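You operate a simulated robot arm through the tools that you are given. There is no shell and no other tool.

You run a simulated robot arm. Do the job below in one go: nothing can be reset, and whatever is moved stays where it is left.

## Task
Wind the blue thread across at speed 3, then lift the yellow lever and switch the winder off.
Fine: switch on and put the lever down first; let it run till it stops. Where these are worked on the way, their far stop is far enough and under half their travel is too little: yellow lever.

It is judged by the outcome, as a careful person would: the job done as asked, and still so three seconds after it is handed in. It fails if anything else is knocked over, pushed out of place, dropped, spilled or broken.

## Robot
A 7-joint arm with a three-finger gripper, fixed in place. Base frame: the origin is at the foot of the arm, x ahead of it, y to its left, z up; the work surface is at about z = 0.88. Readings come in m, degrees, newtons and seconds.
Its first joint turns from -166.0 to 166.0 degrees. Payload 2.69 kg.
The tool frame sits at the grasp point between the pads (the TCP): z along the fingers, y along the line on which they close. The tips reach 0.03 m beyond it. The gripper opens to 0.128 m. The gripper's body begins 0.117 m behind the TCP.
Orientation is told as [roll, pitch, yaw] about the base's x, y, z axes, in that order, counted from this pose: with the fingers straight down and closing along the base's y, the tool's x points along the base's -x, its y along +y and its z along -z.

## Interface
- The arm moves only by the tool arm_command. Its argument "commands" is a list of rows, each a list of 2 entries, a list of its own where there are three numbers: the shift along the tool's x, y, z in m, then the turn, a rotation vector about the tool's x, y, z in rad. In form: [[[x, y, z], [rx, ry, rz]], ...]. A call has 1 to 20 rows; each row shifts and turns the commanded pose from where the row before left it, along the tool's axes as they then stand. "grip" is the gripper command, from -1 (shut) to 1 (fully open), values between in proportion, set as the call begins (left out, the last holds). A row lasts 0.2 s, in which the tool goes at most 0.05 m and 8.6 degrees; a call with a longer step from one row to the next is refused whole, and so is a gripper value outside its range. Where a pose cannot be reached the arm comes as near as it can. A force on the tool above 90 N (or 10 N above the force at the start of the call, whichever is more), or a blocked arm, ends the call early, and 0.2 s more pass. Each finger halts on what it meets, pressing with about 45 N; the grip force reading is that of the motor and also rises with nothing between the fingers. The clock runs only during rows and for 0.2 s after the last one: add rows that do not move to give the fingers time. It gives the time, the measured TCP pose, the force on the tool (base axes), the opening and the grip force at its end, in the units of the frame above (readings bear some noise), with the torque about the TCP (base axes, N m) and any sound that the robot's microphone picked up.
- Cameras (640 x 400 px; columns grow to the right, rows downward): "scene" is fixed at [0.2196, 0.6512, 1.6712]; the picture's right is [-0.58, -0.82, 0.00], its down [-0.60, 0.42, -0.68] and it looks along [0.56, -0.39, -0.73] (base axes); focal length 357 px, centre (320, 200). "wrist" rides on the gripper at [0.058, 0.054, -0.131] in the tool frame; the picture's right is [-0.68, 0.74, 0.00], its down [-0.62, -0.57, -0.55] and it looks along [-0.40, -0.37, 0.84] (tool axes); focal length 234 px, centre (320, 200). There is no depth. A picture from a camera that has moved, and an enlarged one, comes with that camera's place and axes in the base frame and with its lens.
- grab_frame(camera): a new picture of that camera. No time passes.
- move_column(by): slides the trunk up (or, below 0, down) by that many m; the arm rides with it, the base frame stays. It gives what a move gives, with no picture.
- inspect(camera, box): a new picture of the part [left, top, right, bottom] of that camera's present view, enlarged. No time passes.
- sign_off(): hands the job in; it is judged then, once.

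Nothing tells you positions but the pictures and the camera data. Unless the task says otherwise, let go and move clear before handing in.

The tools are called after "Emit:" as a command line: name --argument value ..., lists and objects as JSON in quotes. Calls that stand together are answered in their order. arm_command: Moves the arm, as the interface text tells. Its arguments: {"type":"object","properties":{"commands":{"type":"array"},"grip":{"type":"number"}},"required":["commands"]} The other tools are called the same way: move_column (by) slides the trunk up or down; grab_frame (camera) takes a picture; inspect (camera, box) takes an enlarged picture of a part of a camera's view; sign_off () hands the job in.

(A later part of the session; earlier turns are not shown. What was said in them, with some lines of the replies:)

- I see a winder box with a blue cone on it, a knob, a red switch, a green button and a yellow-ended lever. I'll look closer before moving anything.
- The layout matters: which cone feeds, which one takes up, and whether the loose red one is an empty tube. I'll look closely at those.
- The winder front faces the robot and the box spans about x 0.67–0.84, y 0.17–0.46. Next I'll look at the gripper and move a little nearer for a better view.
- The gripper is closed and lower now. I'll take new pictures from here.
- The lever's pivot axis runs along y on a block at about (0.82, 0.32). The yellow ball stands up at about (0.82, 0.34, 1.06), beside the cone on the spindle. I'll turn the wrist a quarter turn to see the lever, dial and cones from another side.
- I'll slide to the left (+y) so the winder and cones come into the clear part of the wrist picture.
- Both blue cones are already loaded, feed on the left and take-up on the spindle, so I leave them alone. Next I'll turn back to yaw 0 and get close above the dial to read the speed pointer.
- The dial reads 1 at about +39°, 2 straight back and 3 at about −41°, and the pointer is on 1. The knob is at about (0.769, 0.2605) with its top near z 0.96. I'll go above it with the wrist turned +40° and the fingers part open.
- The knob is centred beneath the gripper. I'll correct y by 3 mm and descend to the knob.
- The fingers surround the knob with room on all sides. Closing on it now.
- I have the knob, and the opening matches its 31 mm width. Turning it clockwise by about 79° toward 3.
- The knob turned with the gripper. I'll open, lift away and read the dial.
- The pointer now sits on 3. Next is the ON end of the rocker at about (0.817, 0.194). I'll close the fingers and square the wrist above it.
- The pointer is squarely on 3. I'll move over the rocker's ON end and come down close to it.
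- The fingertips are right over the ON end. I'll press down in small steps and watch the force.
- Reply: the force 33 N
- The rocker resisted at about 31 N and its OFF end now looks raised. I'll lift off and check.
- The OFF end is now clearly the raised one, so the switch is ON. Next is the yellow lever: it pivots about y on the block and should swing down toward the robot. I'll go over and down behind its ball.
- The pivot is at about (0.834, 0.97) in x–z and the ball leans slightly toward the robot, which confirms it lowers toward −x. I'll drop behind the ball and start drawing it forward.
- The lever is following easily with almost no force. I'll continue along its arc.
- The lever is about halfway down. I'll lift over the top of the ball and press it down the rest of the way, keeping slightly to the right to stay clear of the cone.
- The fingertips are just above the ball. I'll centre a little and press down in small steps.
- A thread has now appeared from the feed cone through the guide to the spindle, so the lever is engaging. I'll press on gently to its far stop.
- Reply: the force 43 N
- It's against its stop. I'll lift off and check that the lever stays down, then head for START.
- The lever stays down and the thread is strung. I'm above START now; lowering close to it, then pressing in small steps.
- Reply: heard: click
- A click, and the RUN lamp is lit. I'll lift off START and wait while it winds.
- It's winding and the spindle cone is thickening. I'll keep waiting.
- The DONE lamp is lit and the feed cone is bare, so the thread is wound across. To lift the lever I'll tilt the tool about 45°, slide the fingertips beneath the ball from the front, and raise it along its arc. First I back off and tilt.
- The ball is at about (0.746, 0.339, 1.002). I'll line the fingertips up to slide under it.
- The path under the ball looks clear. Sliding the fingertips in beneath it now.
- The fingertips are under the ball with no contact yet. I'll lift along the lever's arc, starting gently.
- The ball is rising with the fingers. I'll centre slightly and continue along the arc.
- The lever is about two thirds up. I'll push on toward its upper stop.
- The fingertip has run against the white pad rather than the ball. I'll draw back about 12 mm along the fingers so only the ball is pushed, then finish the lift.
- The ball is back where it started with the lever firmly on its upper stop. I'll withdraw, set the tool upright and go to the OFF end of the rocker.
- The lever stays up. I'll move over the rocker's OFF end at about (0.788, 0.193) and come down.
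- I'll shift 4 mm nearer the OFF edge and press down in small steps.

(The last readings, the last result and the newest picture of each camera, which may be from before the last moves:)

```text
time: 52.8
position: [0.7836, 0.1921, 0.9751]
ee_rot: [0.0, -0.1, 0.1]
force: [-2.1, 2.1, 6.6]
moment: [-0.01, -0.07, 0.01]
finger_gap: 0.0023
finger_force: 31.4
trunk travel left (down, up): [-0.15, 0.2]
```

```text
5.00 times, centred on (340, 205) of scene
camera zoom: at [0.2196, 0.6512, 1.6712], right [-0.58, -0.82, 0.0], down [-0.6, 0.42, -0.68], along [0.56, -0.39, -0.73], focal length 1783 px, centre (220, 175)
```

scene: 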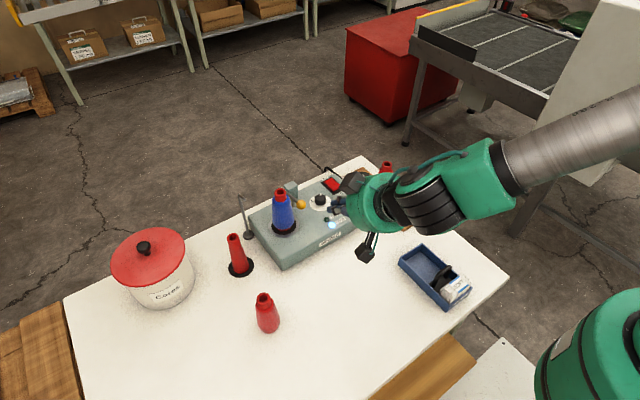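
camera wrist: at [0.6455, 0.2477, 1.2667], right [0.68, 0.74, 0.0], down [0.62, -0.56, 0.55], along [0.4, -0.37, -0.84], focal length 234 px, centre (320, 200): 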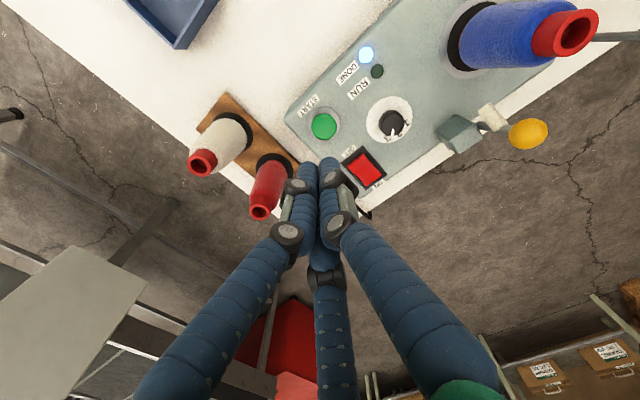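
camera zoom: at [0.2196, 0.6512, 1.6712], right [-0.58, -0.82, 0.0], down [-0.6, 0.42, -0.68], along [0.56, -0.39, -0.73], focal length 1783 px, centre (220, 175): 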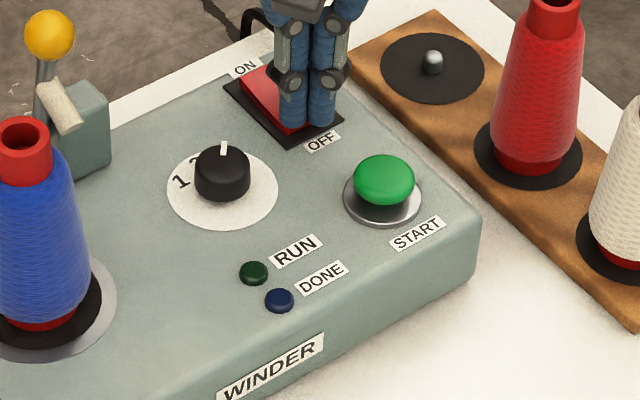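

The DONE lamp has gone out, so the winder is off. One more slight press to seat it, then I'll lift clear and check everything.

Emit:
arm_command --commands '[[[0, 0, 0.002], [0, 0, 0]]]'

Emit:
arm_command --commands '[[[0, 0, -0.02], [0, 0, 0]], [[0, 0, -0.045], [0, 0, 0]], [[0, 0, -0.045], [0, 0, 0]], [[0.03, 0, -0.035], [0, 0, 0]], [[0.045, 0, -0.01], [0, 0, 0]], [[0.045, 0, 0], [0, 0, 0]], [[0, 0, 0], [0, 0, 0]], [[0, 0, 0], [0, 0, 0]]]'

Emit:
grab_frame --camera "scene"

Emit:
inspect --camera "scene" --box '[210, 150, 390, 280]'

Emit:
inspect --camera "scene" --box '[300, 165, 380, 225]'

```text
time: 53.2
position: [0.7841, 0.1925, 0.9749]
ee_rot: [0.0, -0.1, 0.1]
force: [-6.7, 0.7, 18.6]
moment: [-0.09, -0.11, -0.02]
finger_gap: 0.0023
finger_force: 31.0
trunk travel left (down, up): [-0.15, 0.2]
```

```text
time: 55.0
position: [0.6638, 0.1906, 1.1282]
ee_rot: [0.0, -0.1, 0.0]
force: [0.7, -0.3, -0.3]
moment: [-0.04, 0.03, -0.01]
finger_gap: 0.0019
finger_force: 31.6
trunk travel left (down, up): [-0.15, 0.2]
```

```text
taken
```

scene: 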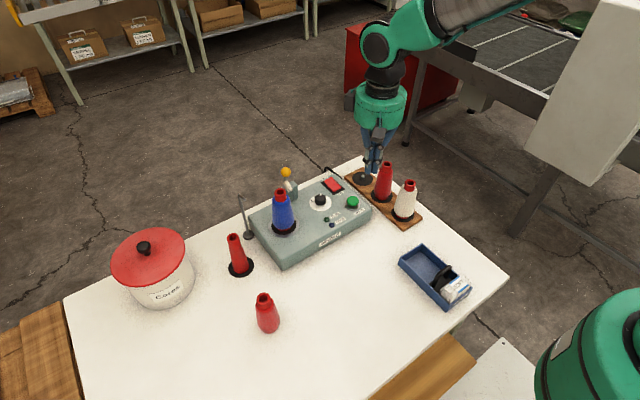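

```text
3.08 times, centred on (300, 215) of scene
camera zoom: at [0.2196, 0.6512, 1.6712], right [-0.58, -0.82, 0.0], down [-0.6, 0.42, -0.68], along [0.56, -0.39, -0.73], focal length 1097 px, centre (382, 154)
```

zoom: 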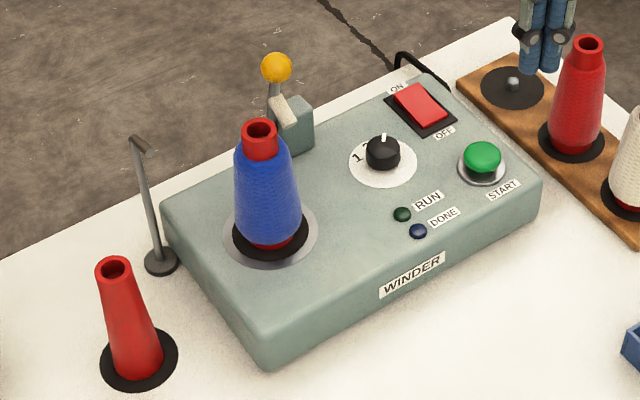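

```text
6.67 times, centred on (340, 195) of scene
camera zoom: at [0.2196, 0.6512, 1.6712], right [-0.58, -0.82, 0.0], down [-0.6, 0.42, -0.68], along [0.56, -0.39, -0.73], focal length 2377 px, centre (187, 233)
```

zoom: 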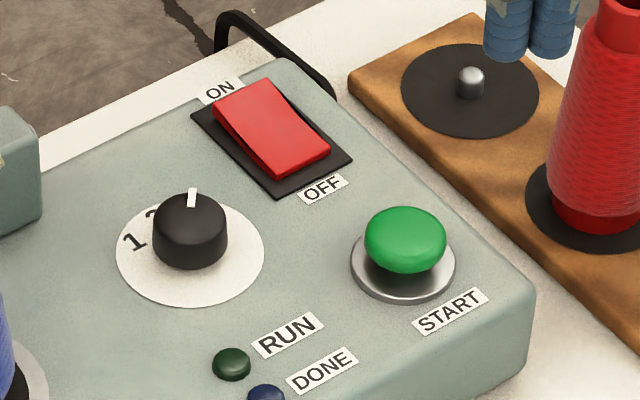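

The blue thread is on the spindle cone and the feed core is bare. The lever is up, the switch is OFF with both lamps dark, and the dial is on 3. Nothing else has moved and the arm is clear, so I'm handing in.

Emit:
sign_off

```text
The job is handed in.
```

The blue thread is wound across at speed 3. The yellow lever is back up and the winder is switched off.

- **Winding:** I set the dial to 3, switched on, put the lever down to its stop and pressed START. The winder ran until it stopped with the DONE lamp lit. The feed core is now bare and the thread is on the spindle cone.
- **Lever and switch:** I lifted the lever to its upper stop, where it stayed. I then pressed the rocker to OFF, and both lamps are dark.
- **Cones:** Both blue cones were already in place at the start, so I loaded nothing.
- **Surroundings:** In the last pictures nothing else had moved or fallen, and the arm was clear of the table items.

While lifting the lever, the fingertips briefly pressed on its white pad with about 17 N. I drew back and finished the lift on the ball, and saw no sign of damage.
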